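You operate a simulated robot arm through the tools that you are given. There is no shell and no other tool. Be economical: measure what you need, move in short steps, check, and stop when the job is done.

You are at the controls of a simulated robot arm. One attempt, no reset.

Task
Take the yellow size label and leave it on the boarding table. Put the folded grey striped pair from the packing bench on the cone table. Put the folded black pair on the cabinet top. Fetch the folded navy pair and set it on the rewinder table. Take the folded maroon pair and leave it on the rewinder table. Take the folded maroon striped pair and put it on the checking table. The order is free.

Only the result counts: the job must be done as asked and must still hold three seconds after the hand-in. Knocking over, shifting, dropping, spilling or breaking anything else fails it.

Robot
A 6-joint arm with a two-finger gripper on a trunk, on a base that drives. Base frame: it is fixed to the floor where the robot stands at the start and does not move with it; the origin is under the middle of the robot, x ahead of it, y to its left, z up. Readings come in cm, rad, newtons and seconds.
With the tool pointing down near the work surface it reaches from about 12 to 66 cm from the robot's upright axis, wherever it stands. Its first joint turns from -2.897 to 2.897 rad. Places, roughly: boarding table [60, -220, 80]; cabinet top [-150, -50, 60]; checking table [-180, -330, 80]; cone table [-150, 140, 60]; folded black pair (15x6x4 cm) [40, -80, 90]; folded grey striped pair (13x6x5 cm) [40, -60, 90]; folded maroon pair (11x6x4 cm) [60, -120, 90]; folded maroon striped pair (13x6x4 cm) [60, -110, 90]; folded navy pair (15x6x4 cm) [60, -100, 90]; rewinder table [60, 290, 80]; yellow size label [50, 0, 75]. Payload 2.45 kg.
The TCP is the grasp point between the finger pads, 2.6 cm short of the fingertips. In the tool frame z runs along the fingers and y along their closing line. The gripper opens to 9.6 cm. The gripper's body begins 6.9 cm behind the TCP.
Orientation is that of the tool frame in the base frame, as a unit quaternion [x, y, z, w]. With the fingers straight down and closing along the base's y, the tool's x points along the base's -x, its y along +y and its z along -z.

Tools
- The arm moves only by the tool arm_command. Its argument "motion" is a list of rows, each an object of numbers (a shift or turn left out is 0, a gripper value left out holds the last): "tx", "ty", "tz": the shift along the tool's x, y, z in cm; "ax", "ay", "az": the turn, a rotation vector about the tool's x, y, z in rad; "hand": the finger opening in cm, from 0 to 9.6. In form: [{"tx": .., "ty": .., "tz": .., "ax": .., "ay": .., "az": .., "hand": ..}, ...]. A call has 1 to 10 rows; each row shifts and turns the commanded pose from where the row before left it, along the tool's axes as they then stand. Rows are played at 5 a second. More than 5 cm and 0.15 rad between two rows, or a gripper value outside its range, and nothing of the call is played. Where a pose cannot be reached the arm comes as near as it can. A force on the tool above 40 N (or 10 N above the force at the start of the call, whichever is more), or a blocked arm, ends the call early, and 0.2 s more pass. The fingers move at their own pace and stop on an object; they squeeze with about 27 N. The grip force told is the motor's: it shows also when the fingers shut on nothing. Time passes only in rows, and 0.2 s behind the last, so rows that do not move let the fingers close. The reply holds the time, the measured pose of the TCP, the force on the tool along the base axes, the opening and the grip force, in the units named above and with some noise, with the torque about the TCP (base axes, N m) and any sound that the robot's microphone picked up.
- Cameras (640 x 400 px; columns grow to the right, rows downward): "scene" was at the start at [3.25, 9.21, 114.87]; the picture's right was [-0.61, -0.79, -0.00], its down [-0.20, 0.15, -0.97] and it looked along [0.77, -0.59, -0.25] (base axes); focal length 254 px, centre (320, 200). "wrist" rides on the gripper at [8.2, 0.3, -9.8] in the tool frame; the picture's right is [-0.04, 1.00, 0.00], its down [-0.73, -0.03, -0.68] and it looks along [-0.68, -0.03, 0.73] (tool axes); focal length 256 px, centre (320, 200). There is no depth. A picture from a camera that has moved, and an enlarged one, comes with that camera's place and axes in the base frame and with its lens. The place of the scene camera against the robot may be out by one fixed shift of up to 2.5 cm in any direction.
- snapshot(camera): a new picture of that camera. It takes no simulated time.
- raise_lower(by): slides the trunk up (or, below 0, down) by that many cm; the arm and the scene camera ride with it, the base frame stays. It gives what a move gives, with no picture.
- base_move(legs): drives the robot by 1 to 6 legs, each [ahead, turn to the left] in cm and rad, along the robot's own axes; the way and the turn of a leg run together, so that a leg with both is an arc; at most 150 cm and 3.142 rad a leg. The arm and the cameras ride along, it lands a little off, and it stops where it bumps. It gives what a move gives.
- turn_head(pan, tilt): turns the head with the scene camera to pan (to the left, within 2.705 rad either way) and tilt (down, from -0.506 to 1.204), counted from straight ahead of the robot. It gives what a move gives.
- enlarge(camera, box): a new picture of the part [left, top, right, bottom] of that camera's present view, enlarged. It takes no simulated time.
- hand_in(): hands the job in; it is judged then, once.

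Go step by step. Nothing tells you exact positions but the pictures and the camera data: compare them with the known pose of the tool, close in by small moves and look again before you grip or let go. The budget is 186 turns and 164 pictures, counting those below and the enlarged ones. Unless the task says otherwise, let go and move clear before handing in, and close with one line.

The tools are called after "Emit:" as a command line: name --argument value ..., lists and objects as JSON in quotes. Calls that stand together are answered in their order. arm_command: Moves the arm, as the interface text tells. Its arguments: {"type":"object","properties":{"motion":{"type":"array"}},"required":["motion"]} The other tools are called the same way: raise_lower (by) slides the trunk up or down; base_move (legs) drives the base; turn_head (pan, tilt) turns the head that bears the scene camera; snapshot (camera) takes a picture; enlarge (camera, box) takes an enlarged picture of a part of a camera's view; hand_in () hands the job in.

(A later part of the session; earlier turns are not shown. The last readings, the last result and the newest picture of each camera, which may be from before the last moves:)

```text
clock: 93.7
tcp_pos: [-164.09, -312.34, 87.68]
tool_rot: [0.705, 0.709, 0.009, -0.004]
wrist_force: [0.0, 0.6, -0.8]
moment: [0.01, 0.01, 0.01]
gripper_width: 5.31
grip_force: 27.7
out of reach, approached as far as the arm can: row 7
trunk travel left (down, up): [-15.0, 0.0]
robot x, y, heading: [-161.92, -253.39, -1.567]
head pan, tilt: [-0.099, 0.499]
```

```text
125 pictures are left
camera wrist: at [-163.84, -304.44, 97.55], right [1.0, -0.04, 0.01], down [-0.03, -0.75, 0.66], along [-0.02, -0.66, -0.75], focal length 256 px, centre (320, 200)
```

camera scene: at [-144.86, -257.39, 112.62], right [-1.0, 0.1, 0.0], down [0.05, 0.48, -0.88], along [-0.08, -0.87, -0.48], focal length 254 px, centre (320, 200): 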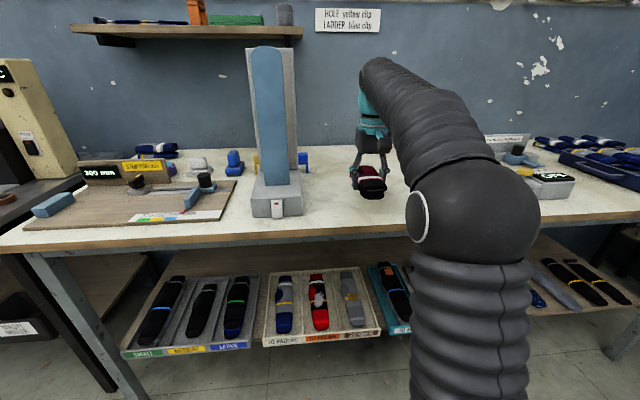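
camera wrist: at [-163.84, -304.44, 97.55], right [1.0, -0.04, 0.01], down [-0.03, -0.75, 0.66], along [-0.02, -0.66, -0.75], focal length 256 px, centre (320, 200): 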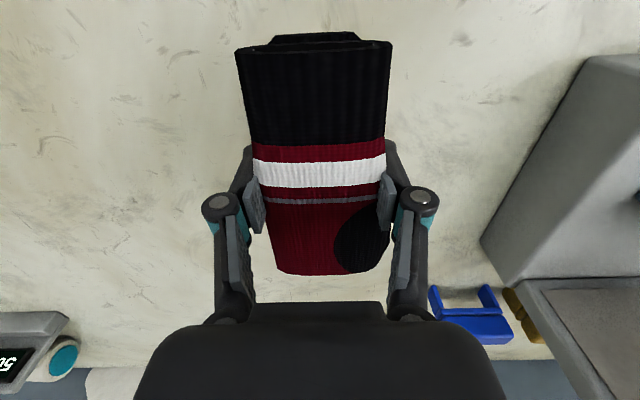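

Emit:
arm_command --motion '[{"tz": 0.8}, {"tz": 0.5}, {"tz": 0.4}, {"tz": 0.3}, {"tz": 0.3}, {"tz": 0.3}, {}]'

Emit:
enlarge --camera "scene" --box '[320, 120, 440, 220]'

```text
clock: 95.3
tcp_pos: [-163.98, -312.25, 85.04]
tool_rot: [0.706, 0.708, 0.009, -0.005]
wrist_force: [0.2, -0.5, 0.1]
moment: [-0.01, -0.01, -0.01]
gripper_width: 5.33
grip_force: 27.4
trunk travel left (down, up): [-15.0, 0.0]
robot x, y, heading: [-161.57, -253.52, -1.565]
head pan, tilt: [-0.099, 0.499]
```

```text
4.00 times, centred on (380, 170) of scene
camera zoom: at [-144.86, -257.39, 112.62], right [-1.0, 0.1, 0.0], down [0.05, 0.48, -0.88], along [-0.08, -0.87, -0.48], focal length 1017 px, centre (80, 320)
```

zoom: 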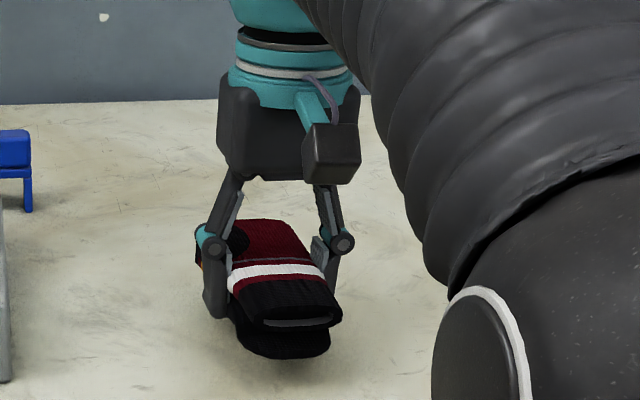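

Emit:
arm_command --motion '[{"tz": 0.3}, {"tz": 0.3}, {"tz": 0.3}, {"tz": 0.3}, {}]'

Emit:
enlarge --camera "scene" --box '[320, 120, 440, 220]'

```text
clock: 96.5
tcp_pos: [-163.95, -312.21, 83.59]
tool_rot: [0.705, 0.709, 0.009, -0.005]
wrist_force: [0.0, -0.4, -0.8]
moment: [0.03, 0.03, 0.0]
gripper_width: 5.34
grip_force: 26.9
trunk travel left (down, up): [-15.0, 0.0]
robot x, y, heading: [-161.68, -253.27, -1.57]
head pan, tilt: [-0.099, 0.499]
```

```text
4.00 times, centred on (380, 170) of scene
camera zoom: at [-144.86, -257.39, 112.62], right [-1.0, 0.1, 0.0], down [0.05, 0.48, -0.88], along [-0.08, -0.87, -0.48], focal length 1017 px, centre (80, 320)
```

zoom: 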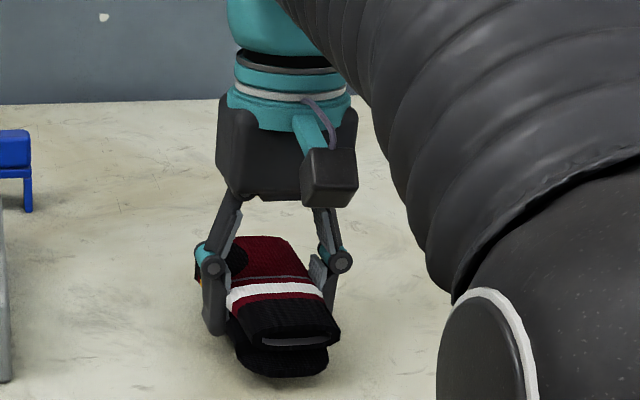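

Emit:
arm_command --motion '[{"tz": 0.3}, {"tz": 0.3}, {"tz": 0.3}, {"tz": 0.3}, {"tz": 0.3}, {}]'

Emit:
enlarge --camera "scene" --box '[320, 120, 440, 220]'

```text
clock: 97.9
tcp_pos: [-163.9, -312.2, 82.56]
tool_rot: [0.706, 0.708, 0.006, -0.003]
wrist_force: [-0.4, -7.2, 29.5]
moment: [0.02, 0.11, 0.0]
gripper_width: 5.34
grip_force: 26.8
trunk travel left (down, up): [-15.0, 0.0]
robot x, y, heading: [-161.6, -253.39, -1.569]
head pan, tilt: [-0.099, 0.499]
```

```text
4.00 times, centred on (380, 170) of scene
camera zoom: at [-144.86, -257.3, 112.66], right [-1.0, 0.1, 0.0], down [0.05, 0.48, -0.88], along [-0.08, -0.87, -0.48], focal length 1017 px, centre (80, 320)
```

zoom: 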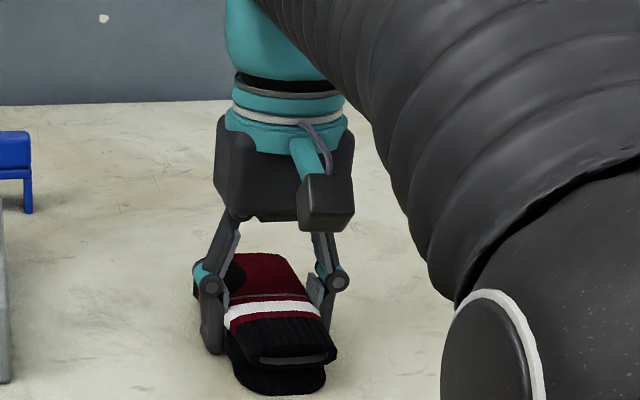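

Contact; release and withdraw.

Emit:
arm_command --motion '[{"tz": -0.3}, {"hand": 8}, {}, {"tz": -3}, {"tz": -4}, {"tz": -4}, {"tz": -3.5}, {"tx": 5}, {"tx": 5}, {"tx": 5}]'

Emit:
arm_command --motion '[{"tx": 5}, {"tx": 5}, {"tx": 5}]'

Emit:
snapshot --camera "scene"

```text
clock: 100.1
tcp_pos: [-164.06, -296.92, 96.12]
tool_rot: [0.706, 0.708, 0.008, -0.006]
wrist_force: [0.3, -0.8, -0.6]
moment: [0.09, -0.05, 0.01]
gripper_width: 8.01
grip_force: 0.0
out of reach, approached as far as the arm can: row 7
trunk travel left (down, up): [-15.0, 0.0]
robot x, y, heading: [-161.48, -253.34, -1.572]
head pan, tilt: [-0.099, 0.499]
```

```text
clock: 100.9
tcp_pos: [-164.14, -281.65, 96.26]
tool_rot: [0.706, 0.708, 0.008, -0.006]
wrist_force: [0.4, -0.7, 0.4]
moment: [0.08, 0.01, 0.01]
gripper_width: 8.0
grip_force: 0.1
trunk travel left (down, up): [-15.0, 0.0]
robot x, y, heading: [-161.28, -253.36, -1.571]
head pan, tilt: [-0.099, 0.499]
```

```text
121 pictures are left
camera scene: at [-144.87, -257.44, 112.62], right [-1.0, 0.1, 0.0], down [0.05, 0.48, -0.88], along [-0.08, -0.87, -0.48], focal length 254 px, centre (320, 200)
```

scene: 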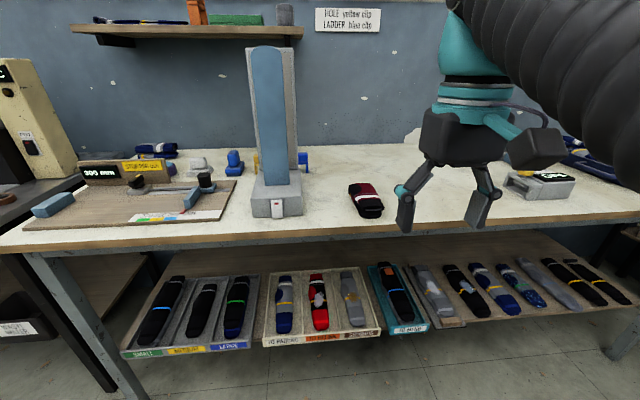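

Emit:
base_move --legs '[[0, 2.163], [122, 0], [0, 0.41], [113, 0], [0, -1.002]]'

Emit:
turn_head --pan -0.2 --tilt 0.6

Emit:
snapshot --camera "scene"

Emit:
snapshot --camera "wrist"

```text
clock: 121.5
tcp_pos: [27.16, -88.91, 96.35]
tool_rot: [-0.008, 1.0, 0.002, -0.01]
wrist_force: [0.4, 0.2, -0.2]
moment: [-0.02, 0.0, -0.01]
gripper_width: 8.0
grip_force: 0.0
trunk travel left (down, up): [-15.0, 0.0]
robot x, y, heading: [-0.93, -86.66, 0.016]
head pan, tilt: [-0.099, 0.499]
```

```text
clock: 122.1
tcp_pos: [27.18, -88.93, 96.47]
tool_rot: [-0.007, 1.0, 0.003, -0.009]
wrist_force: [-0.2, -1.1, 0.0]
moment: [0.03, 0.0, 0.01]
gripper_width: 8.0
grip_force: 0.0
trunk travel left (down, up): [-15.0, 0.0]
robot x, y, heading: [-1.18, -87.06, 0.017]
head pan, tilt: [-0.201, 0.6]
```

```text
120 pictures are left
camera scene: at [3.26, -73.47, 111.71], right [-0.18, -0.98, 0.0], down [-0.56, 0.1, -0.83], along [0.81, -0.15, -0.56], focal length 254 px, centre (320, 200)
```

scene: 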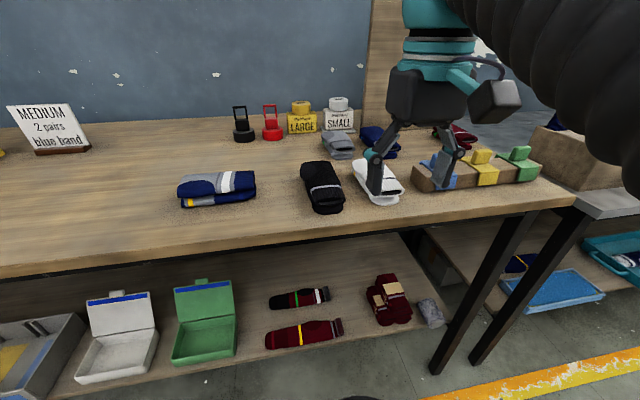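

```text
119 pictures are left
camera wrist: at [19.21, -88.81, 106.3], right [0.03, 1.0, 0.01], down [0.75, -0.02, 0.66], along [0.66, -0.01, -0.75], focal length 256 px, centre (320, 200)
```

wrist: 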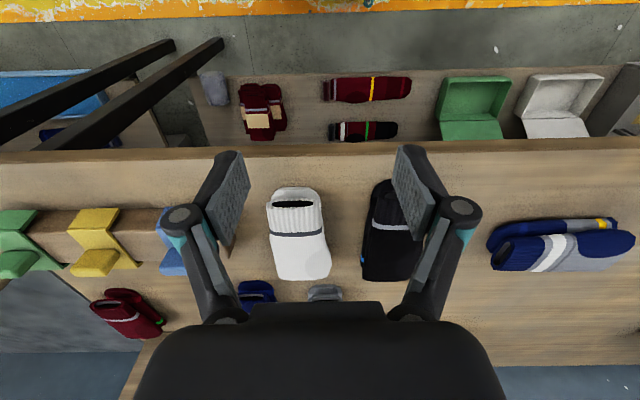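

Emit:
arm_command --motion '[{"tx": -4, "ty": 2.5, "hand": 8.5}, {"tx": -4, "ty": 2.5}, {"ty": 2.5}]'

Emit:
snapshot --camera "wrist"

```text
clock: 122.9
tcp_pos: [35.01, -81.36, 96.15]
tool_rot: [-0.007, 1.0, 0.003, -0.01]
wrist_force: [0.3, -0.6, 0.7]
moment: [0.0, 0.0, 0.0]
gripper_width: 8.5
grip_force: 0.1
trunk travel left (down, up): [-15.0, 0.0]
robot x, y, heading: [-1.06, -86.51, 0.018]
head pan, tilt: [-0.201, 0.6]
```

```text
118 pictures are left
camera wrist: at [27.09, -81.22, 106.19], right [0.03, 1.0, 0.01], down [0.75, -0.02, 0.66], along [0.66, -0.01, -0.75], focal length 256 px, centre (320, 200)
```

wrist: 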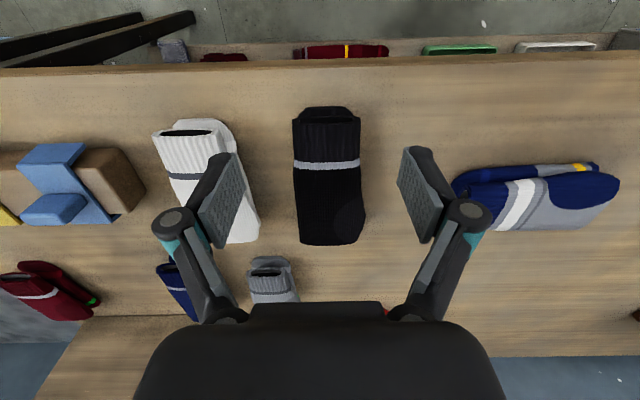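

Emit:
arm_command --motion '[{"tx": -4, "ty": 0.5}, {"tx": -3.8, "ty": 0.4}, {"tz": 2.5, "hand": 8}, {"tz": 2}]'

Emit:
snapshot --camera "wrist"

```text
clock: 123.9
tcp_pos: [42.68, -80.28, 91.74]
tool_rot: [-0.007, 1.0, 0.002, -0.01]
wrist_force: [-0.2, 0.0, 0.4]
moment: [-0.02, -0.02, 0.01]
gripper_width: 7.98
grip_force: 0.0
trunk travel left (down, up): [-15.0, 0.0]
robot x, y, heading: [-0.79, -86.83, 0.016]
head pan, tilt: [-0.201, 0.6]
```

```text
117 pictures are left
camera wrist: at [34.79, -80.15, 101.62], right [0.03, 1.0, 0.01], down [0.75, -0.02, 0.66], along [0.66, -0.01, -0.75], focal length 256 px, centre (320, 200)
```

wrist: 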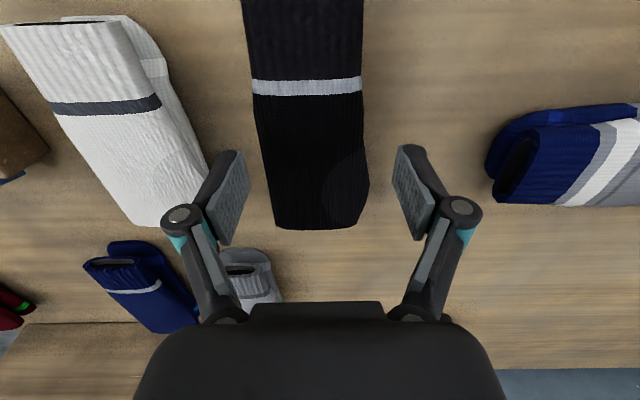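

Emit:
arm_command --motion '[{"tz": 1.5, "ty": -0.3}, {"tz": 1.5}, {"tz": 1.2}, {}, {"hand": 1}, {}, {}, {}, {"tz": -3}, {"tz": -4}]'

Emit:
snapshot --camera "wrist"

```text
clock: 126.1
tcp_pos: [42.76, -80.66, 94.3]
tool_rot: [-0.008, 1.0, 0.003, -0.01]
wrist_force: [0.5, -0.6, -1.1]
moment: [-0.04, 0.01, -0.02]
gripper_width: 5.35
grip_force: 26.9
trunk travel left (down, up): [-15.0, 0.0]
robot x, y, heading: [-1.18, -86.48, 0.012]
head pan, tilt: [-0.201, 0.6]
```

```text
116 pictures are left
camera wrist: at [34.81, -80.54, 104.31], right [0.03, 1.0, 0.01], down [0.75, -0.02, 0.66], along [0.66, -0.01, -0.75], focal length 256 px, centre (320, 200)
```

wrist: 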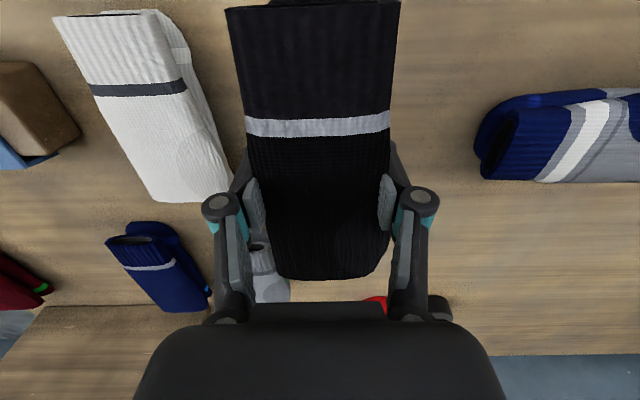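

Emit:
arm_command --motion '[{"tz": -2}, {"tx": 4.5}, {"tx": 4.5}, {"tx": 4.5}]'

Emit:
base_move --legs '[[0, 2.58], [75, 0]]'

Emit:
turn_head --pan 0.3 --tilt 0.5

Emit:
snapshot --camera "scene"

```text
clock: 127.1
tcp_pos: [29.35, -80.9, 96.55]
tool_rot: [-0.008, 1.0, 0.003, -0.011]
wrist_force: [0.6, -0.4, -2.5]
moment: [-0.04, 0.06, 0.02]
gripper_width: 5.34
grip_force: 26.9
trunk travel left (down, up): [-15.0, 0.0]
robot x, y, heading: [-1.36, -86.74, 0.02]
head pan, tilt: [-0.201, 0.6]
```

```text
clock: 137.2
tcp_pos: [-92.69, -34.89, 96.54]
tool_rot: [0.96, -0.279, 0.008, 0.006]
wrist_force: [-0.9, 0.3, -0.6]
moment: [0.04, -0.02, 0.03]
gripper_width: 5.35
grip_force: 27.3
trunk travel left (down, up): [-15.0, 0.0]
robot x, y, heading: [-64.12, -46.21, 2.578]
head pan, tilt: [-0.201, 0.6]
```

```text
clock: 138.2
tcp_pos: [-92.83, -34.91, 96.61]
tool_rot: [0.96, -0.279, 0.008, 0.006]
wrist_force: [-0.2, 0.1, -1.1]
moment: [-0.03, 0.02, -0.01]
gripper_width: 5.3
grip_force: 27.1
trunk travel left (down, up): [-15.0, 0.0]
robot x, y, heading: [-64.4, -46.74, 2.574]
head pan, tilt: [0.3, 0.499]
```

```text
115 pictures are left
camera scene: at [-74.58, -61.67, 112.62], right [0.26, 0.96, 0.0], down [0.46, -0.13, -0.88], along [-0.85, 0.23, -0.48], focal length 254 px, centre (320, 200)
```

scene: 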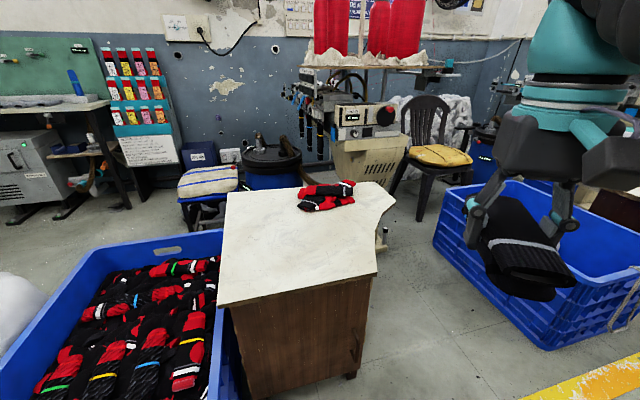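

Emit:
base_move --legs '[[0, 0.567], [20, 0]]'

Emit:
raise_lower --by -15

Emit:
turn_head --pan -0.2 --tilt 0.6

Emit:
snapshot --camera "scene"

Emit:
snapshot --camera "wrist"

```text
clock: 141.3
tcp_pos: [-114.89, -52.14, 96.46]
tool_rot: [1.0, 0.0, 0.009, 0.002]
wrist_force: [-0.2, 0.0, -1.5]
moment: [0.0, -0.01, 0.01]
gripper_width: 5.31
grip_force: 26.9
trunk travel left (down, up): [-15.0, 0.0]
robot x, y, heading: [-84.2, -46.58, -3.145]
head pan, tilt: [0.3, 0.499]
```

```text
clock: 143.1
tcp_pos: [-114.84, -52.12, 81.56]
tool_rot: [1.0, 0.0, 0.01, 0.002]
wrist_force: [1.1, 0.2, -1.0]
moment: [0.0, 0.04, 0.01]
gripper_width: 5.28
grip_force: 27.1
trunk travel left (down, up): [0.0, 15.0]
robot x, y, heading: [-84.72, -46.74, -3.142]
head pan, tilt: [0.3, 0.499]
```

```text
clock: 144.0
tcp_pos: [-114.8, -52.04, 81.61]
tool_rot: [1.0, 0.0, 0.01, 0.002]
wrist_force: [0.0, -0.3, -1.1]
moment: [0.02, -0.02, 0.02]
gripper_width: 5.29
grip_force: 26.8
trunk travel left (down, up): [0.0, 15.0]
robot x, y, heading: [-84.29, -46.4, -3.139]
head pan, tilt: [-0.201, 0.6]
```

```text
114 pictures are left
camera scene: at [-85.25, -61.56, 96.71], right [0.2, 0.98, 0.0], down [0.55, -0.11, -0.83], along [-0.81, 0.16, -0.56], focal length 254 px, centre (320, 200)
```

scene: 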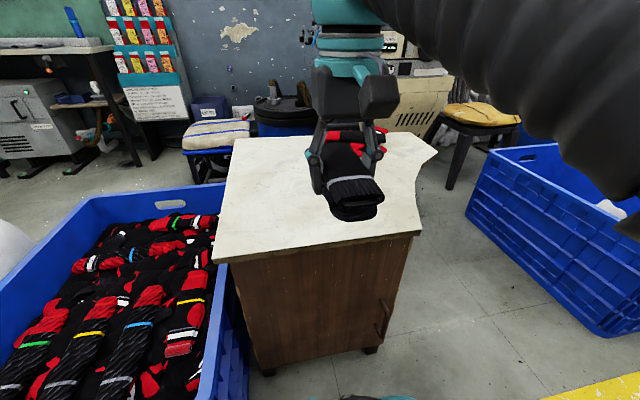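

```text
113 pictures are left
camera wrist: at [-106.84, -52.41, 91.53], right [-0.04, -1.0, 0.01], down [-0.75, 0.03, 0.66], along [-0.66, 0.02, -0.75], focal length 256 px, centre (320, 200)
```

wrist: 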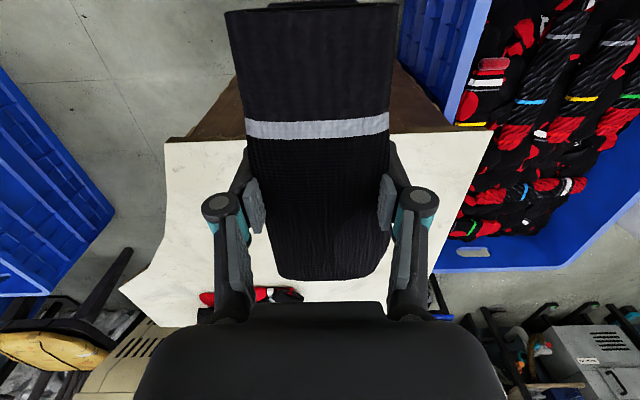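

Emit:
arm_command --motion '[{"tx": -5}, {"tx": -5}, {"tx": -5}, {"tx": -5}, {"tx": -3}, {"tz": 4}, {"tz": 4}, {"tz": 3}]'

Emit:
snapshot --camera "scene"

Emit:
snapshot --camera "wrist"

```text
clock: 145.8
tcp_pos: [-137.48, -52.28, 70.23]
tool_rot: [1.0, 0.0, 0.009, 0.003]
wrist_force: [0.6, 0.6, -0.5]
moment: [-0.01, -0.03, 0.03]
gripper_width: 5.33
grip_force: 27.0
trunk travel left (down, up): [0.0, 15.0]
robot x, y, heading: [-84.56, -46.83, -3.141]
head pan, tilt: [-0.201, 0.6]
```

```text
112 pictures are left
camera scene: at [-85.25, -61.55, 96.71], right [0.2, 0.98, 0.0], down [0.55, -0.11, -0.83], along [-0.81, 0.16, -0.56], focal length 254 px, centre (320, 200)
```

scene: 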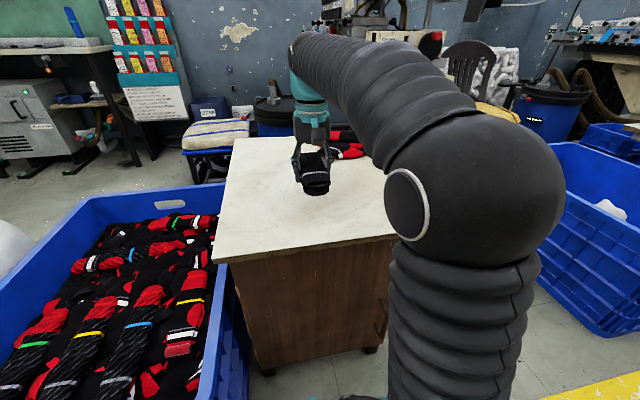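

```text
111 pictures are left
camera wrist: at [-129.59, -52.51, 80.18], right [-0.04, -1.0, 0.01], down [-0.75, 0.03, 0.66], along [-0.66, 0.02, -0.75], focal length 256 px, centre (320, 200)
```

wrist: 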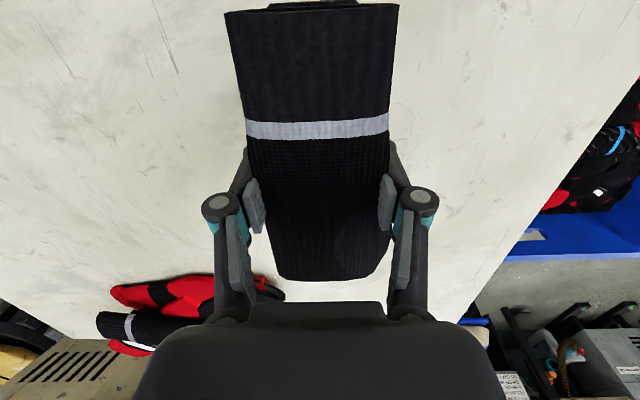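

Emit:
arm_command --motion '[{"tz": 2}, {"tz": 1.5}, {"tz": 0.8}, {"tz": 0.4}, {"tz": 0.3}, {}]'

Emit:
enlarge --camera "scene" --box '[250, 100, 370, 220]'

```text
clock: 147.2
tcp_pos: [-137.45, -52.16, 65.09]
tool_rot: [1.0, 0.0, 0.01, 0.003]
wrist_force: [-0.1, 0.4, -1.3]
moment: [-0.02, -0.06, 0.03]
gripper_width: 5.33
grip_force: 27.0
trunk travel left (down, up): [0.0, 15.0]
robot x, y, heading: [-84.71, -46.83, -3.139]
head pan, tilt: [-0.201, 0.6]
```

```text
3.33 times, centred on (310, 160) of scene
camera zoom: at [-85.25, -61.55, 96.71], right [0.2, 0.98, 0.0], down [0.55, -0.11, -0.83], along [-0.81, 0.16, -0.56], focal length 848 px, centre (353, 333)
```

zoom: 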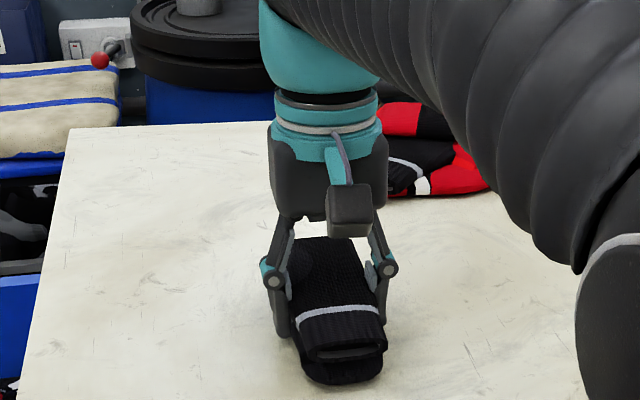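

Emit:
arm_command --motion '[{"tz": 0.3}, {"tz": 0.3}, {"tz": 0.3}, {"tz": 0.3}, {"tz": 0.3}, {"tz": 0.3}, {}]'

Emit:
enlarge --camera "scene" --box '[250, 100, 370, 220]'

```text
clock: 148.3
tcp_pos: [-137.46, -52.26, 64.41]
tool_rot: [1.0, 0.0, 0.004, 0.004]
wrist_force: [7.4, 0.9, 17.1]
moment: [0.42, -0.35, -0.2]
gripper_width: 5.33
grip_force: 27.2
trunk travel left (down, up): [0.0, 15.0]
robot x, y, heading: [-84.27, -46.76, -3.143]
head pan, tilt: [-0.201, 0.6]
stopped in row 5: the force on the tool passed its limit at 44 N (the readings are from after the stop); the commanded pose is now the measured one
```

```text
3.33 times, centred on (310, 160) of scene
camera zoom: at [-85.17, -61.55, 96.71], right [0.2, 0.98, 0.0], down [0.55, -0.11, -0.83], along [-0.81, 0.16, -0.56], focal length 848 px, centre (353, 333)
```

zoom: 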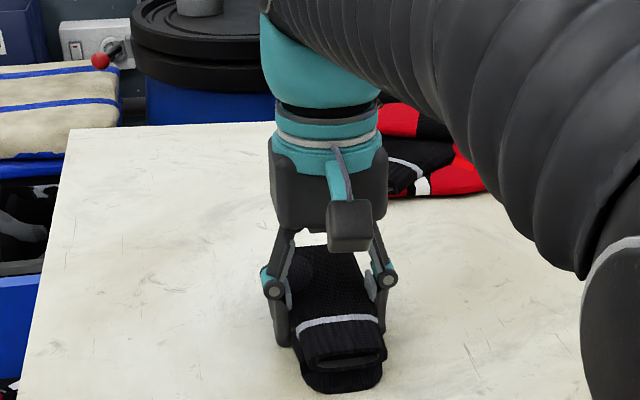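

Emit:
arm_command --motion '[{"tz": -0.1}, {"hand": 8}, {}, {"tz": -3}, {"tz": -4}, {"tz": -4}, {"tz": -4}, {"tx": 5}, {"tx": 5}, {"tx": 5}]'

Emit:
raise_lower --by 15

Emit:
snapshot --camera "scene"

```text
clock: 150.5
tcp_pos: [-122.83, -51.86, 79.39]
tool_rot: [1.0, 0.0, 0.004, 0.003]
wrist_force: [0.0, -0.1, -0.7]
moment: [0.05, -0.04, -0.03]
gripper_width: 8.01
grip_force: 0.0
trunk travel left (down, up): [0.0, 15.0]
robot x, y, heading: [-84.56, -46.68, -3.14]
head pan, tilt: [-0.201, 0.6]
```

```text
clock: 152.3
tcp_pos: [-122.8, -51.97, 94.45]
tool_rot: [1.0, 0.0, 0.005, 0.003]
wrist_force: [-0.2, -0.7, 0.3]
moment: [-0.01, 0.05, 0.02]
gripper_width: 8.0
grip_force: 0.0
trunk travel left (down, up): [-15.0, 0.0]
robot x, y, heading: [-84.44, -46.74, -3.141]
head pan, tilt: [-0.201, 0.6]
```

```text
108 pictures are left
camera scene: at [-85.25, -61.55, 111.71], right [0.2, 0.98, 0.0], down [0.55, -0.11, -0.83], along [-0.81, 0.16, -0.56], focal length 254 px, centre (320, 200)
```

scene: 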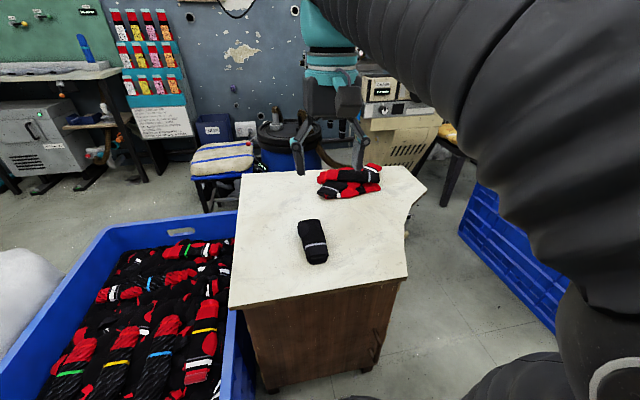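

Black is placed. Now back to the bench for the grey striped pair, which lies along y, so I'll turn the hand 90°.

Emit:
arm_command --motion '[{"tx": 4}, {"tx": 4}]'

Emit:
base_move --legs '[[0, 2.986], [84, 0], [0, 0.155]]'

Emit:
snapshot --camera "wrist"

Emit:
snapshot --camera "scene"

```text
clock: 152.9
tcp_pos: [-114.77, -51.82, 94.51]
tool_rot: [1.0, 0.001, 0.005, 0.003]
wrist_force: [0.4, -1.2, -0.1]
moment: [0.01, -0.02, 0.0]
gripper_width: 8.0
grip_force: 0.0
trunk travel left (down, up): [-15.0, 0.0]
robot x, y, heading: [-84.9, -46.65, -3.142]
head pan, tilt: [-0.201, 0.6]
```

```text
clock: 165.0
tcp_pos: [28.55, -54.06, 94.51]
tool_rot: [-0.001, 1.0, 0.004, -0.006]
wrist_force: [0.4, 1.1, 0.3]
moment: [-0.03, -0.01, 0.02]
gripper_width: 8.01
grip_force: 0.0
trunk travel left (down, up): [-15.0, 0.0]
robot x, y, heading: [-1.68, -58.86, 0.003]
head pan, tilt: [-0.201, 0.6]
```

```text
107 pictures are left
camera wrist: at [20.5, -53.82, 104.48], right [0.04, 1.0, 0.01], down [0.74, -0.03, 0.67], along [0.67, -0.02, -0.74], focal length 256 px, centre (320, 200)
```

wrist: 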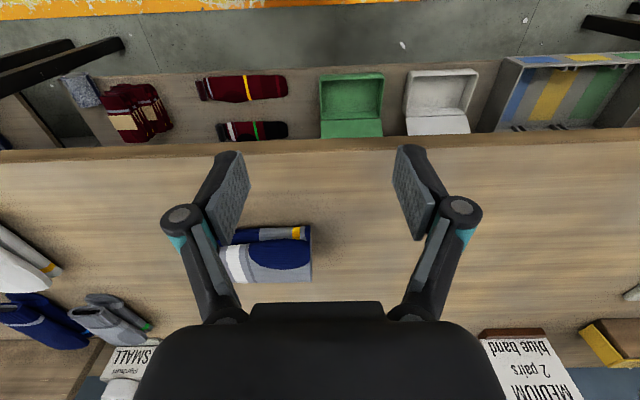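

```text
106 pictures are left
camera scene: at [2.72, -46.12, 111.71], right [-0.2, -0.98, 0.0], down [-0.55, 0.11, -0.83], along [0.81, -0.16, -0.56], focal length 254 px, centre (320, 200)
```

scene: 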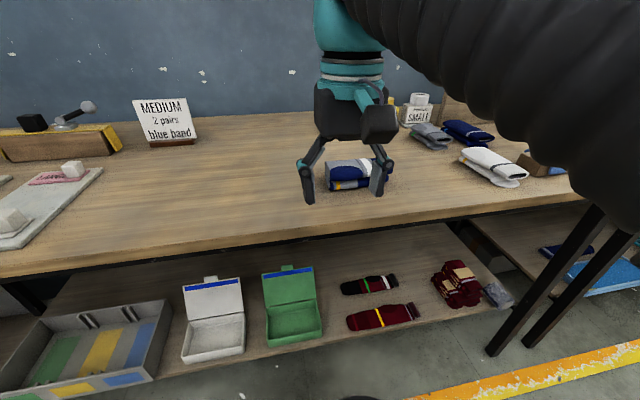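

Emit:
arm_command --motion '[{"az": 0.15}, {"az": 0.15}, {"az": 0.15}, {"az": 0.15}, {"az": 0.15}, {"az": 0.15}, {"az": 0.15}, {"az": 0.15}, {"az": 0.15}, {"az": 0.15}]'

Emit:
arm_command --motion '[{"az": 0.07, "tz": -1}, {"ty": 4}, {"ty": 4}]'

Emit:
snapshot --camera "wrist"

```text
clock: 167.2
tcp_pos: [28.5, -53.97, 94.49]
tool_rot: [0.681, 0.732, -0.001, -0.006]
wrist_force: [0.7, 0.4, -0.4]
moment: [-0.02, 0.03, 0.0]
gripper_width: 8.02
grip_force: 0.0
trunk travel left (down, up): [-15.0, 0.0]
robot x, y, heading: [-1.52, -59.36, -0.004]
head pan, tilt: [-0.201, 0.6]
```

```text
clock: 168.0
tcp_pos: [36.62, -54.18, 95.46]
tool_rot: [0.705, 0.709, -0.001, -0.006]
wrist_force: [-0.6, -0.3, -0.3]
moment: [0.02, -0.05, -0.01]
gripper_width: 8.0
grip_force: 0.1
trunk travel left (down, up): [-15.0, 0.0]
robot x, y, heading: [-1.23, -59.72, 0.001]
head pan, tilt: [-0.201, 0.6]
```

```text
105 pictures are left
camera wrist: at [36.92, -46.06, 105.48], right [1.0, -0.04, -0.01], down [-0.02, -0.74, 0.67], along [-0.03, -0.67, -0.74], focal length 256 px, centre (320, 200)
```

wrist: 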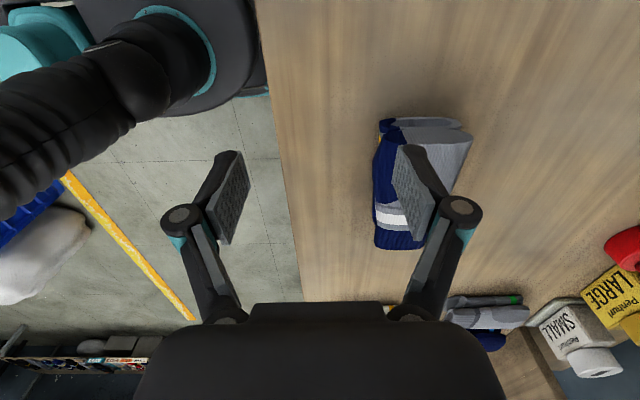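

Emit:
arm_command --motion '[{"ty": 4, "tx": -3.5}, {"ty": 3.9, "tx": -3.8, "hand": 9}, {"tz": 2}]'

Emit:
snapshot --camera "wrist"

Emit:
enlarge --camera "scene" --box '[270, 60, 450, 220]'

```text
refused: row 1 steps farther than a row can; nothing moved
```

```text
104 pictures are left
camera wrist: at [36.92, -46.06, 105.48], right [1.0, -0.04, -0.01], down [-0.02, -0.74, 0.67], along [-0.03, -0.67, -0.74], focal length 256 px, centre (320, 200)
```

wrist: 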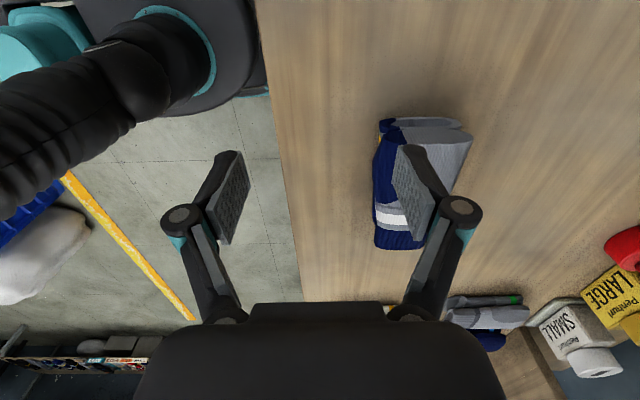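

```text
2.50 times, centred on (360, 140) of scene
camera zoom: at [2.67, -46.12, 111.71], right [-0.2, -0.98, 0.0], down [-0.55, 0.11, -0.83], along [0.81, -0.16, -0.56], focal length 636 px, centre (220, 350)
```

zoom: 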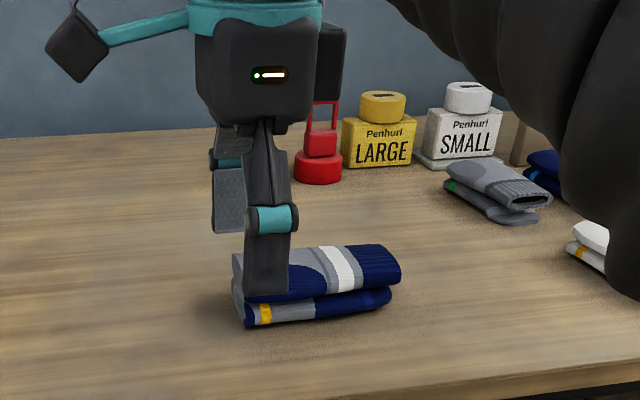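

Emit:
arm_command --motion '[{"ty": 4, "hand": 9}, {"ty": 3.9}, {"tx": -3.7}, {"tx": -3.6}, {"tz": 2}]'

Emit:
snapshot --camera "wrist"

Emit:
enlarge --camera "scene" --box '[270, 60, 450, 220]'

```text
clock: 169.2
tcp_pos: [44.47, -61.28, 93.34]
tool_rot: [0.706, 0.708, -0.001, -0.006]
wrist_force: [0.2, -0.5, 0.9]
moment: [0.03, 0.0, 0.01]
gripper_width: 8.98
grip_force: 0.1
trunk travel left (down, up): [-15.0, 0.0]
robot x, y, heading: [-1.81, -59.28, 0.001]
head pan, tilt: [-0.201, 0.6]
```

```text
102 pictures are left
camera wrist: at [44.96, -53.27, 103.28], right [1.0, -0.04, -0.01], down [-0.02, -0.74, 0.67], along [-0.03, -0.67, -0.74], focal length 256 px, centre (320, 200)
```

wrist: 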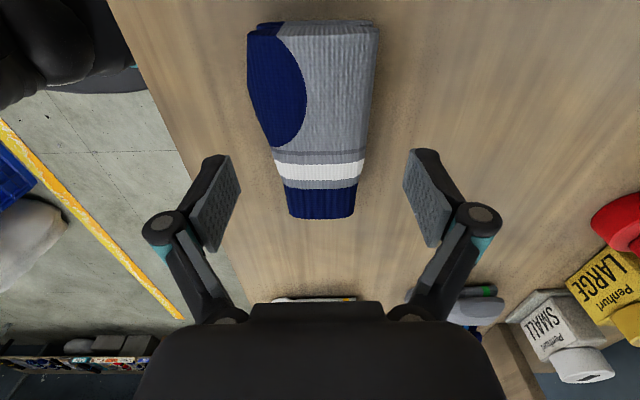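

```text
2.50 times, centred on (360, 140) of scene
camera zoom: at [2.72, -46.11, 111.71], right [-0.2, -0.98, 0.0], down [-0.55, 0.11, -0.83], along [0.81, -0.16, -0.56], focal length 636 px, centre (220, 350)
```

zoom: 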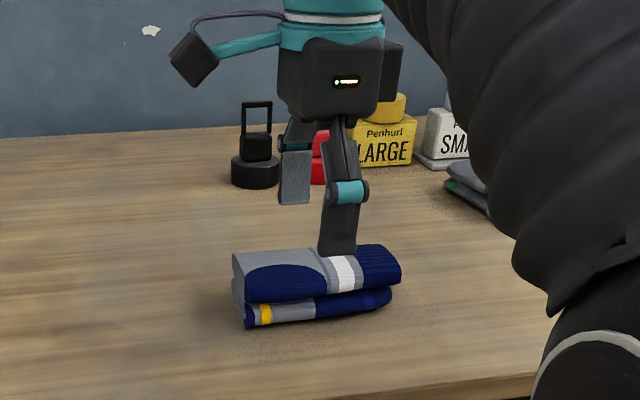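

Emit:
arm_command --motion '[{"tz": 2, "tx": -0.4}, {"tz": 2}, {"tz": 1.4}, {}, {"hand": 1}, {}, {}, {}, {"tz": -3}, {"tz": -4}]'

Emit:
snapshot --camera "wrist"

```text
clock: 171.4
tcp_pos: [44.61, -61.79, 95.01]
tool_rot: [0.706, 0.708, -0.002, -0.007]
wrist_force: [0.1, -0.5, -0.7]
moment: [-0.01, 0.02, -0.01]
gripper_width: 5.32
grip_force: 26.6
trunk travel left (down, up): [-15.0, 0.0]
robot x, y, heading: [-1.9, -59.28, 0.006]
head pan, tilt: [-0.201, 0.6]
```

```text
100 pictures are left
camera wrist: at [44.91, -53.69, 104.93], right [1.0, -0.04, -0.01], down [-0.02, -0.74, 0.67], along [-0.03, -0.67, -0.74], focal length 256 px, centre (320, 200)
```

wrist: 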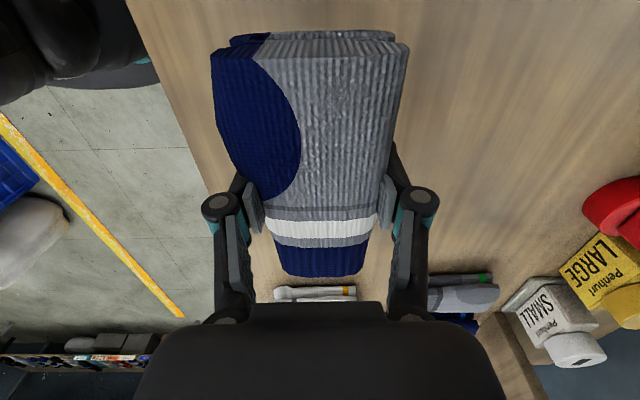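

Emit:
arm_command --motion '[{"tz": -1.5}, {"ty": -4}, {"ty": -4}, {"ty": -4}, {"ty": -4}]'

Emit:
base_move --legs '[[0, 1.86], [150, 0]]'

Emit:
turn_head --pan 0.7 --tilt 0.4

Emit:
snapshot --camera "scene"

Emit:
turn_head --pan -0.3 --tilt 0.2

Emit:
snapshot --camera "scene"

```text
clock: 172.6
tcp_pos: [28.7, -61.71, 96.67]
tool_rot: [0.705, 0.709, -0.002, -0.007]
wrist_force: [0.8, -0.8, -0.5]
moment: [0.03, 0.08, 0.0]
gripper_width: 5.34
grip_force: 26.8
trunk travel left (down, up): [-15.0, 0.0]
robot x, y, heading: [-1.82, -59.34, 0.006]
head pan, tilt: [-0.201, 0.6]
```

```text
clock: 184.5
tcp_pos: [-48.38, 115.65, 96.72]
tool_rot: [-0.138, 0.99, -0.006, -0.002]
wrist_force: [0.7, 0.0, -1.3]
moment: [0.02, -0.04, 0.01]
gripper_width: 5.31
grip_force: 27.0
trunk travel left (down, up): [-15.0, 0.0]
robot x, y, heading: [-42.93, 85.78, 1.844]
head pan, tilt: [-0.201, 0.6]
```

```text
clock: 185.7
tcp_pos: [-48.32, 115.62, 96.73]
tool_rot: [-0.138, 0.99, -0.006, -0.002]
wrist_force: [0.4, -0.6, -0.4]
moment: [0.01, -0.01, -0.01]
gripper_width: 5.31
grip_force: 27.0
trunk travel left (down, up): [-15.0, 0.0]
robot x, y, heading: [-42.66, 85.57, 1.847]
head pan, tilt: [0.7, 0.4]
```

```text
99 pictures are left
camera scene: at [-61.93, 80.11, 113.53], right [0.56, 0.83, 0.0], down [0.32, -0.22, -0.92], along [-0.76, 0.52, -0.39], focal length 254 px, centre (320, 200)
```

scene: 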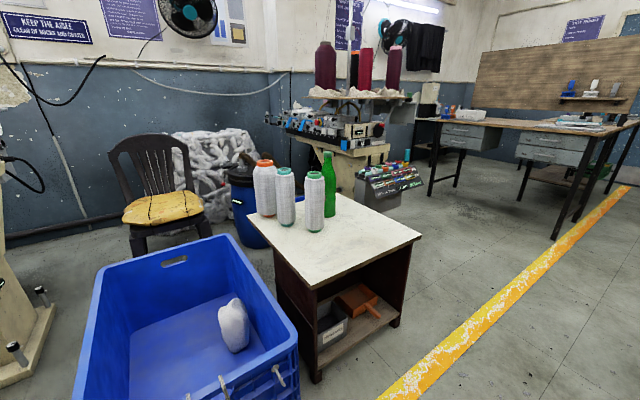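

```text
clock: 186.9
tcp_pos: [-48.28, 115.83, 96.69]
tool_rot: [-0.139, 0.99, -0.006, -0.002]
wrist_force: [0.3, -0.5, -0.6]
moment: [-0.01, -0.02, 0.01]
gripper_width: 5.32
grip_force: 26.9
trunk travel left (down, up): [-15.0, 0.0]
robot x, y, heading: [-42.35, 85.89, 1.849]
head pan, tilt: [-0.3, 0.201]
```

```text
98 pictures are left
camera scene: at [-54.05, 84.22, 115.39], right [1.0, -0.02, 0.0], down [0.0, -0.2, -0.98], along [0.02, 0.98, -0.2], focal length 254 px, centre (320, 200)
```

scene: 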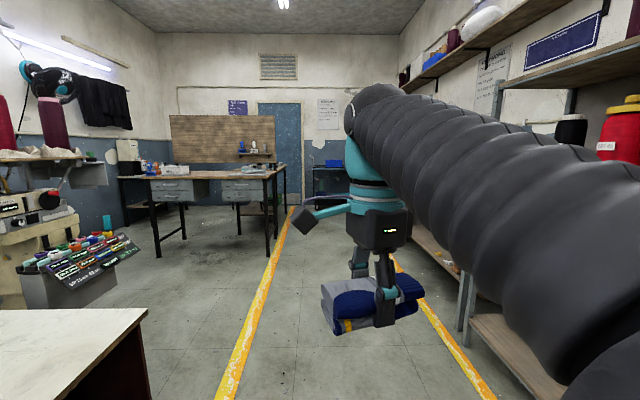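

Emit:
base_move --legs '[[0, 0.186], [61, 0], [0, 1.107]]'

Emit:
raise_lower --by -15

Emit:
turn_head --pan -0.2 --tilt 0.6

Emit:
snapshot --camera "scene"

Emit:
snapshot --camera "wrist"

```text
clock: 193.8
tcp_pos: [-99.92, 142.85, 96.71]
tool_rot: [-0.705, 0.709, -0.006, 0.001]
wrist_force: [0.0, 0.0, -0.3]
moment: [-0.01, 0.0, 0.0]
gripper_width: 5.3
grip_force: 27.1
trunk travel left (down, up): [-15.0, 0.0]
robot x, y, heading: [-69.77, 140.09, 3.136]
head pan, tilt: [-0.3, 0.201]
```

```text
clock: 195.6
tcp_pos: [-99.87, 142.89, 81.76]
tool_rot: [-0.705, 0.709, -0.006, 0.001]
wrist_force: [1.3, -0.4, -0.7]
moment: [0.0, -0.03, 0.04]
gripper_width: 5.32
grip_force: 26.3
trunk travel left (down, up): [0.0, 15.0]
robot x, y, heading: [-69.62, 140.09, 3.134]
head pan, tilt: [-0.3, 0.201]
```

```text
clock: 196.5
tcp_pos: [-99.94, 142.95, 81.66]
tool_rot: [-0.705, 0.709, -0.006, 0.001]
wrist_force: [-0.6, -0.4, -1.5]
moment: [0.0, 0.02, -0.01]
gripper_width: 5.31
grip_force: 27.3
trunk travel left (down, up): [0.0, 15.0]
robot x, y, heading: [-70.04, 139.63, 3.139]
head pan, tilt: [-0.201, 0.6]
```

```text
97 pictures are left
camera scene: at [-70.55, 125.23, 96.72], right [0.21, 0.98, 0.0], down [0.55, -0.12, -0.83], along [-0.81, 0.17, -0.56], focal length 254 px, centre (320, 200)
```

scene: 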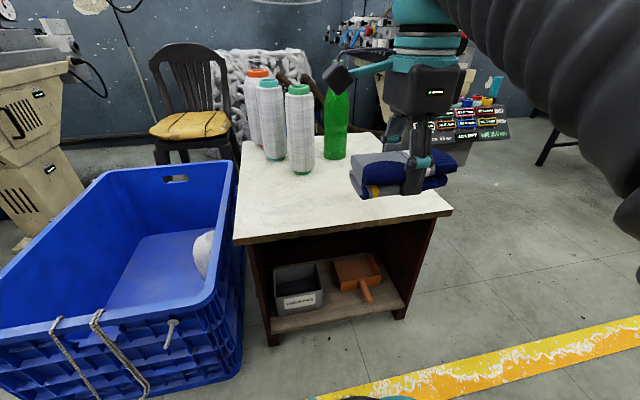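

```text
96 pictures are left
camera wrist: at [-100.37, 134.73, 91.52], right [-1.0, 0.05, -0.01], down [0.03, 0.74, 0.67], along [0.04, 0.67, -0.74], focal length 256 px, centre (320, 200)
```

wrist: 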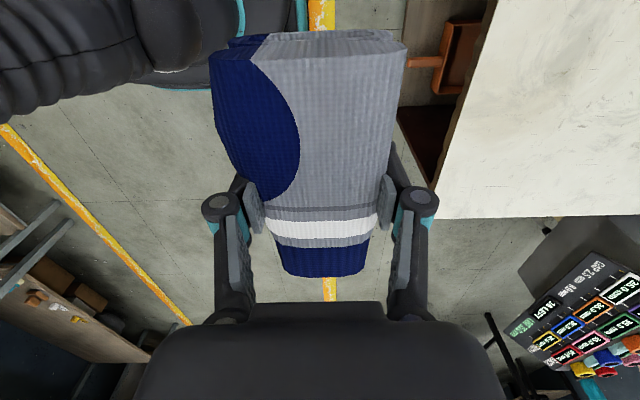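

Emit:
arm_command --motion '[{"ty": 5}, {"ty": 5}, {"ty": 5}, {"ty": 5}, {"ty": 5}, {"tx": -3}, {"tz": 4}, {"tz": 3}]'

Emit:
snapshot --camera "scene"

Emit:
snapshot --camera "wrist"

```text
clock: 198.3
tcp_pos: [-124.9, 146.01, 74.32]
tool_rot: [-0.706, 0.709, -0.006, 0.001]
wrist_force: [-0.3, 0.0, -0.1]
moment: [-0.03, 0.01, 0.03]
gripper_width: 5.33
grip_force: 27.2
trunk travel left (down, up): [0.0, 15.0]
robot x, y, heading: [-69.79, 140.24, 3.136]
head pan, tilt: [-0.201, 0.6]
```

```text
95 pictures are left
camera scene: at [-70.56, 125.22, 96.71], right [0.21, 0.98, 0.0], down [0.55, -0.12, -0.83], along [-0.81, 0.17, -0.56], focal length 254 px, centre (320, 200)
```

scene: 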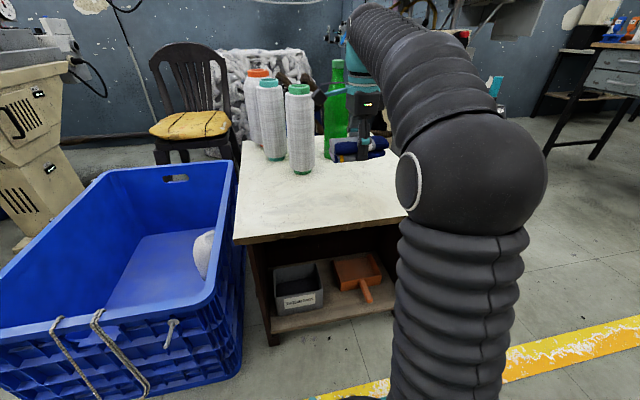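

```text
94 pictures are left
camera wrist: at [-125.35, 137.93, 84.15], right [-1.0, 0.05, -0.01], down [0.03, 0.74, 0.67], along [0.04, 0.67, -0.74], focal length 256 px, centre (320, 200)
```

wrist: 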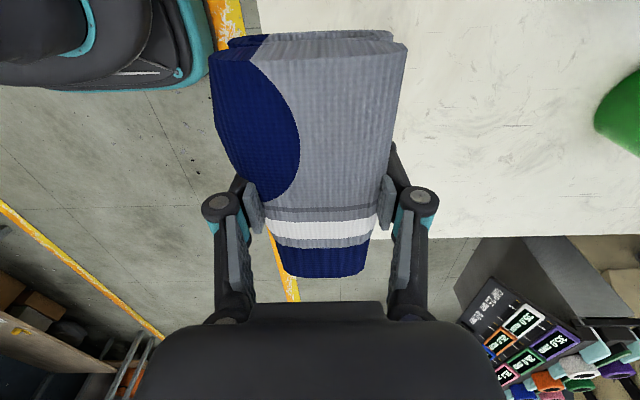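

Emit:
arm_command --motion '[{"ty": 2}, {"ty": 2}, {"tz": 2}, {"tz": 2}, {"tz": 1.5}]'

Emit:
enlarge --camera "scene" --box '[280, 80, 420, 200]'

Emit:
snapshot --camera "wrist"

```text
clock: 199.5
tcp_pos: [-128.73, 145.89, 68.75]
tool_rot: [-0.705, 0.709, -0.006, 0.001]
wrist_force: [-0.1, 1.0, -0.7]
moment: [0.0, 0.01, 0.0]
gripper_width: 5.32
grip_force: 27.0
trunk travel left (down, up): [0.0, 15.0]
robot x, y, heading: [-69.56, 140.11, 3.129]
head pan, tilt: [-0.201, 0.6]
```

```text
3.33 times, centred on (350, 140) of scene
camera zoom: at [-70.56, 125.23, 96.71], right [0.21, 0.98, 0.0], down [0.55, -0.12, -0.83], along [-0.81, 0.17, -0.56], focal length 848 px, centre (220, 400)
```

zoom: 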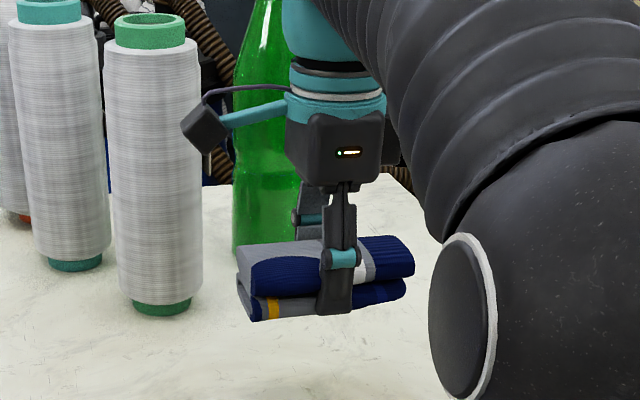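

```text
92 pictures are left
camera wrist: at [-129.24, 137.84, 78.68], right [-1.0, 0.05, -0.01], down [0.03, 0.74, 0.67], along [0.04, 0.67, -0.74], focal length 256 px, centre (320, 200)
```

wrist: 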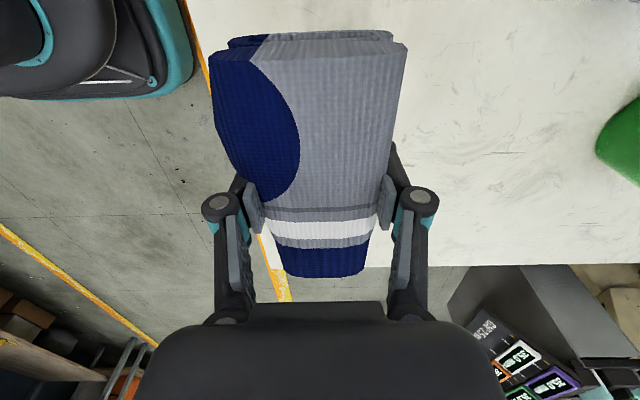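

Emit:
arm_command --motion '[{"tz": 1.5}, {"tz": 1.0}, {"tz": 0.6}, {"tz": 0.3}, {"tz": 0.3}, {"tz": 0.3}, {"tz": 0.3}, {"tz": 0.3}, {}]'

Emit:
enlarge --camera "scene" --box '[280, 80, 420, 200]'

```text
clock: 201.5
tcp_pos: [-128.81, 145.95, 64.16]
tool_rot: [-0.705, 0.709, -0.006, 0.001]
wrist_force: [-0.3, 0.0, -0.7]
moment: [0.03, -0.03, 0.0]
gripper_width: 5.33
grip_force: 27.5
trunk travel left (down, up): [0.0, 15.0]
robot x, y, heading: [-69.62, 140.19, 3.134]
head pan, tilt: [-0.201, 0.6]
```

```text
3.33 times, centred on (350, 140) of scene
camera zoom: at [-70.56, 125.23, 96.71], right [0.21, 0.98, 0.0], down [0.55, -0.12, -0.83], along [-0.81, 0.17, -0.56], focal length 848 px, centre (220, 400)
```

zoom: 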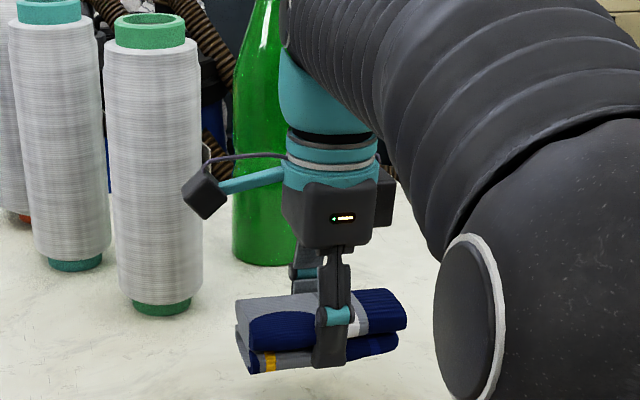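

Emit:
arm_command --motion '[{"tz": 0.3}, {"tz": 0.3}, {"tz": 0.3}, {"tz": 0.3}, {"tz": 0.3}, {"tz": 0.3}, {}]'

Emit:
enlarge --camera "scene" --box '[280, 80, 420, 200]'

```text
clock: 203.1
tcp_pos: [-128.74, 145.89, 62.39]
tool_rot: [-0.705, 0.709, -0.006, 0.001]
wrist_force: [-0.3, -0.8, -1.5]
moment: [-0.05, 0.02, 0.02]
gripper_width: 5.32
grip_force: 26.7
trunk travel left (down, up): [0.0, 15.0]
robot x, y, heading: [-69.66, 140.1, 3.136]
head pan, tilt: [-0.201, 0.6]
```

```text
3.33 times, centred on (350, 140) of scene
camera zoom: at [-70.56, 125.23, 96.71], right [0.21, 0.98, 0.0], down [0.55, -0.12, -0.83], along [-0.81, 0.17, -0.56], focal length 848 px, centre (220, 400)
```

zoom: 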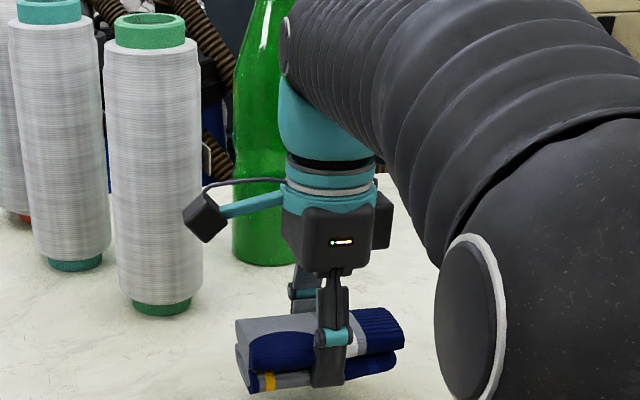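

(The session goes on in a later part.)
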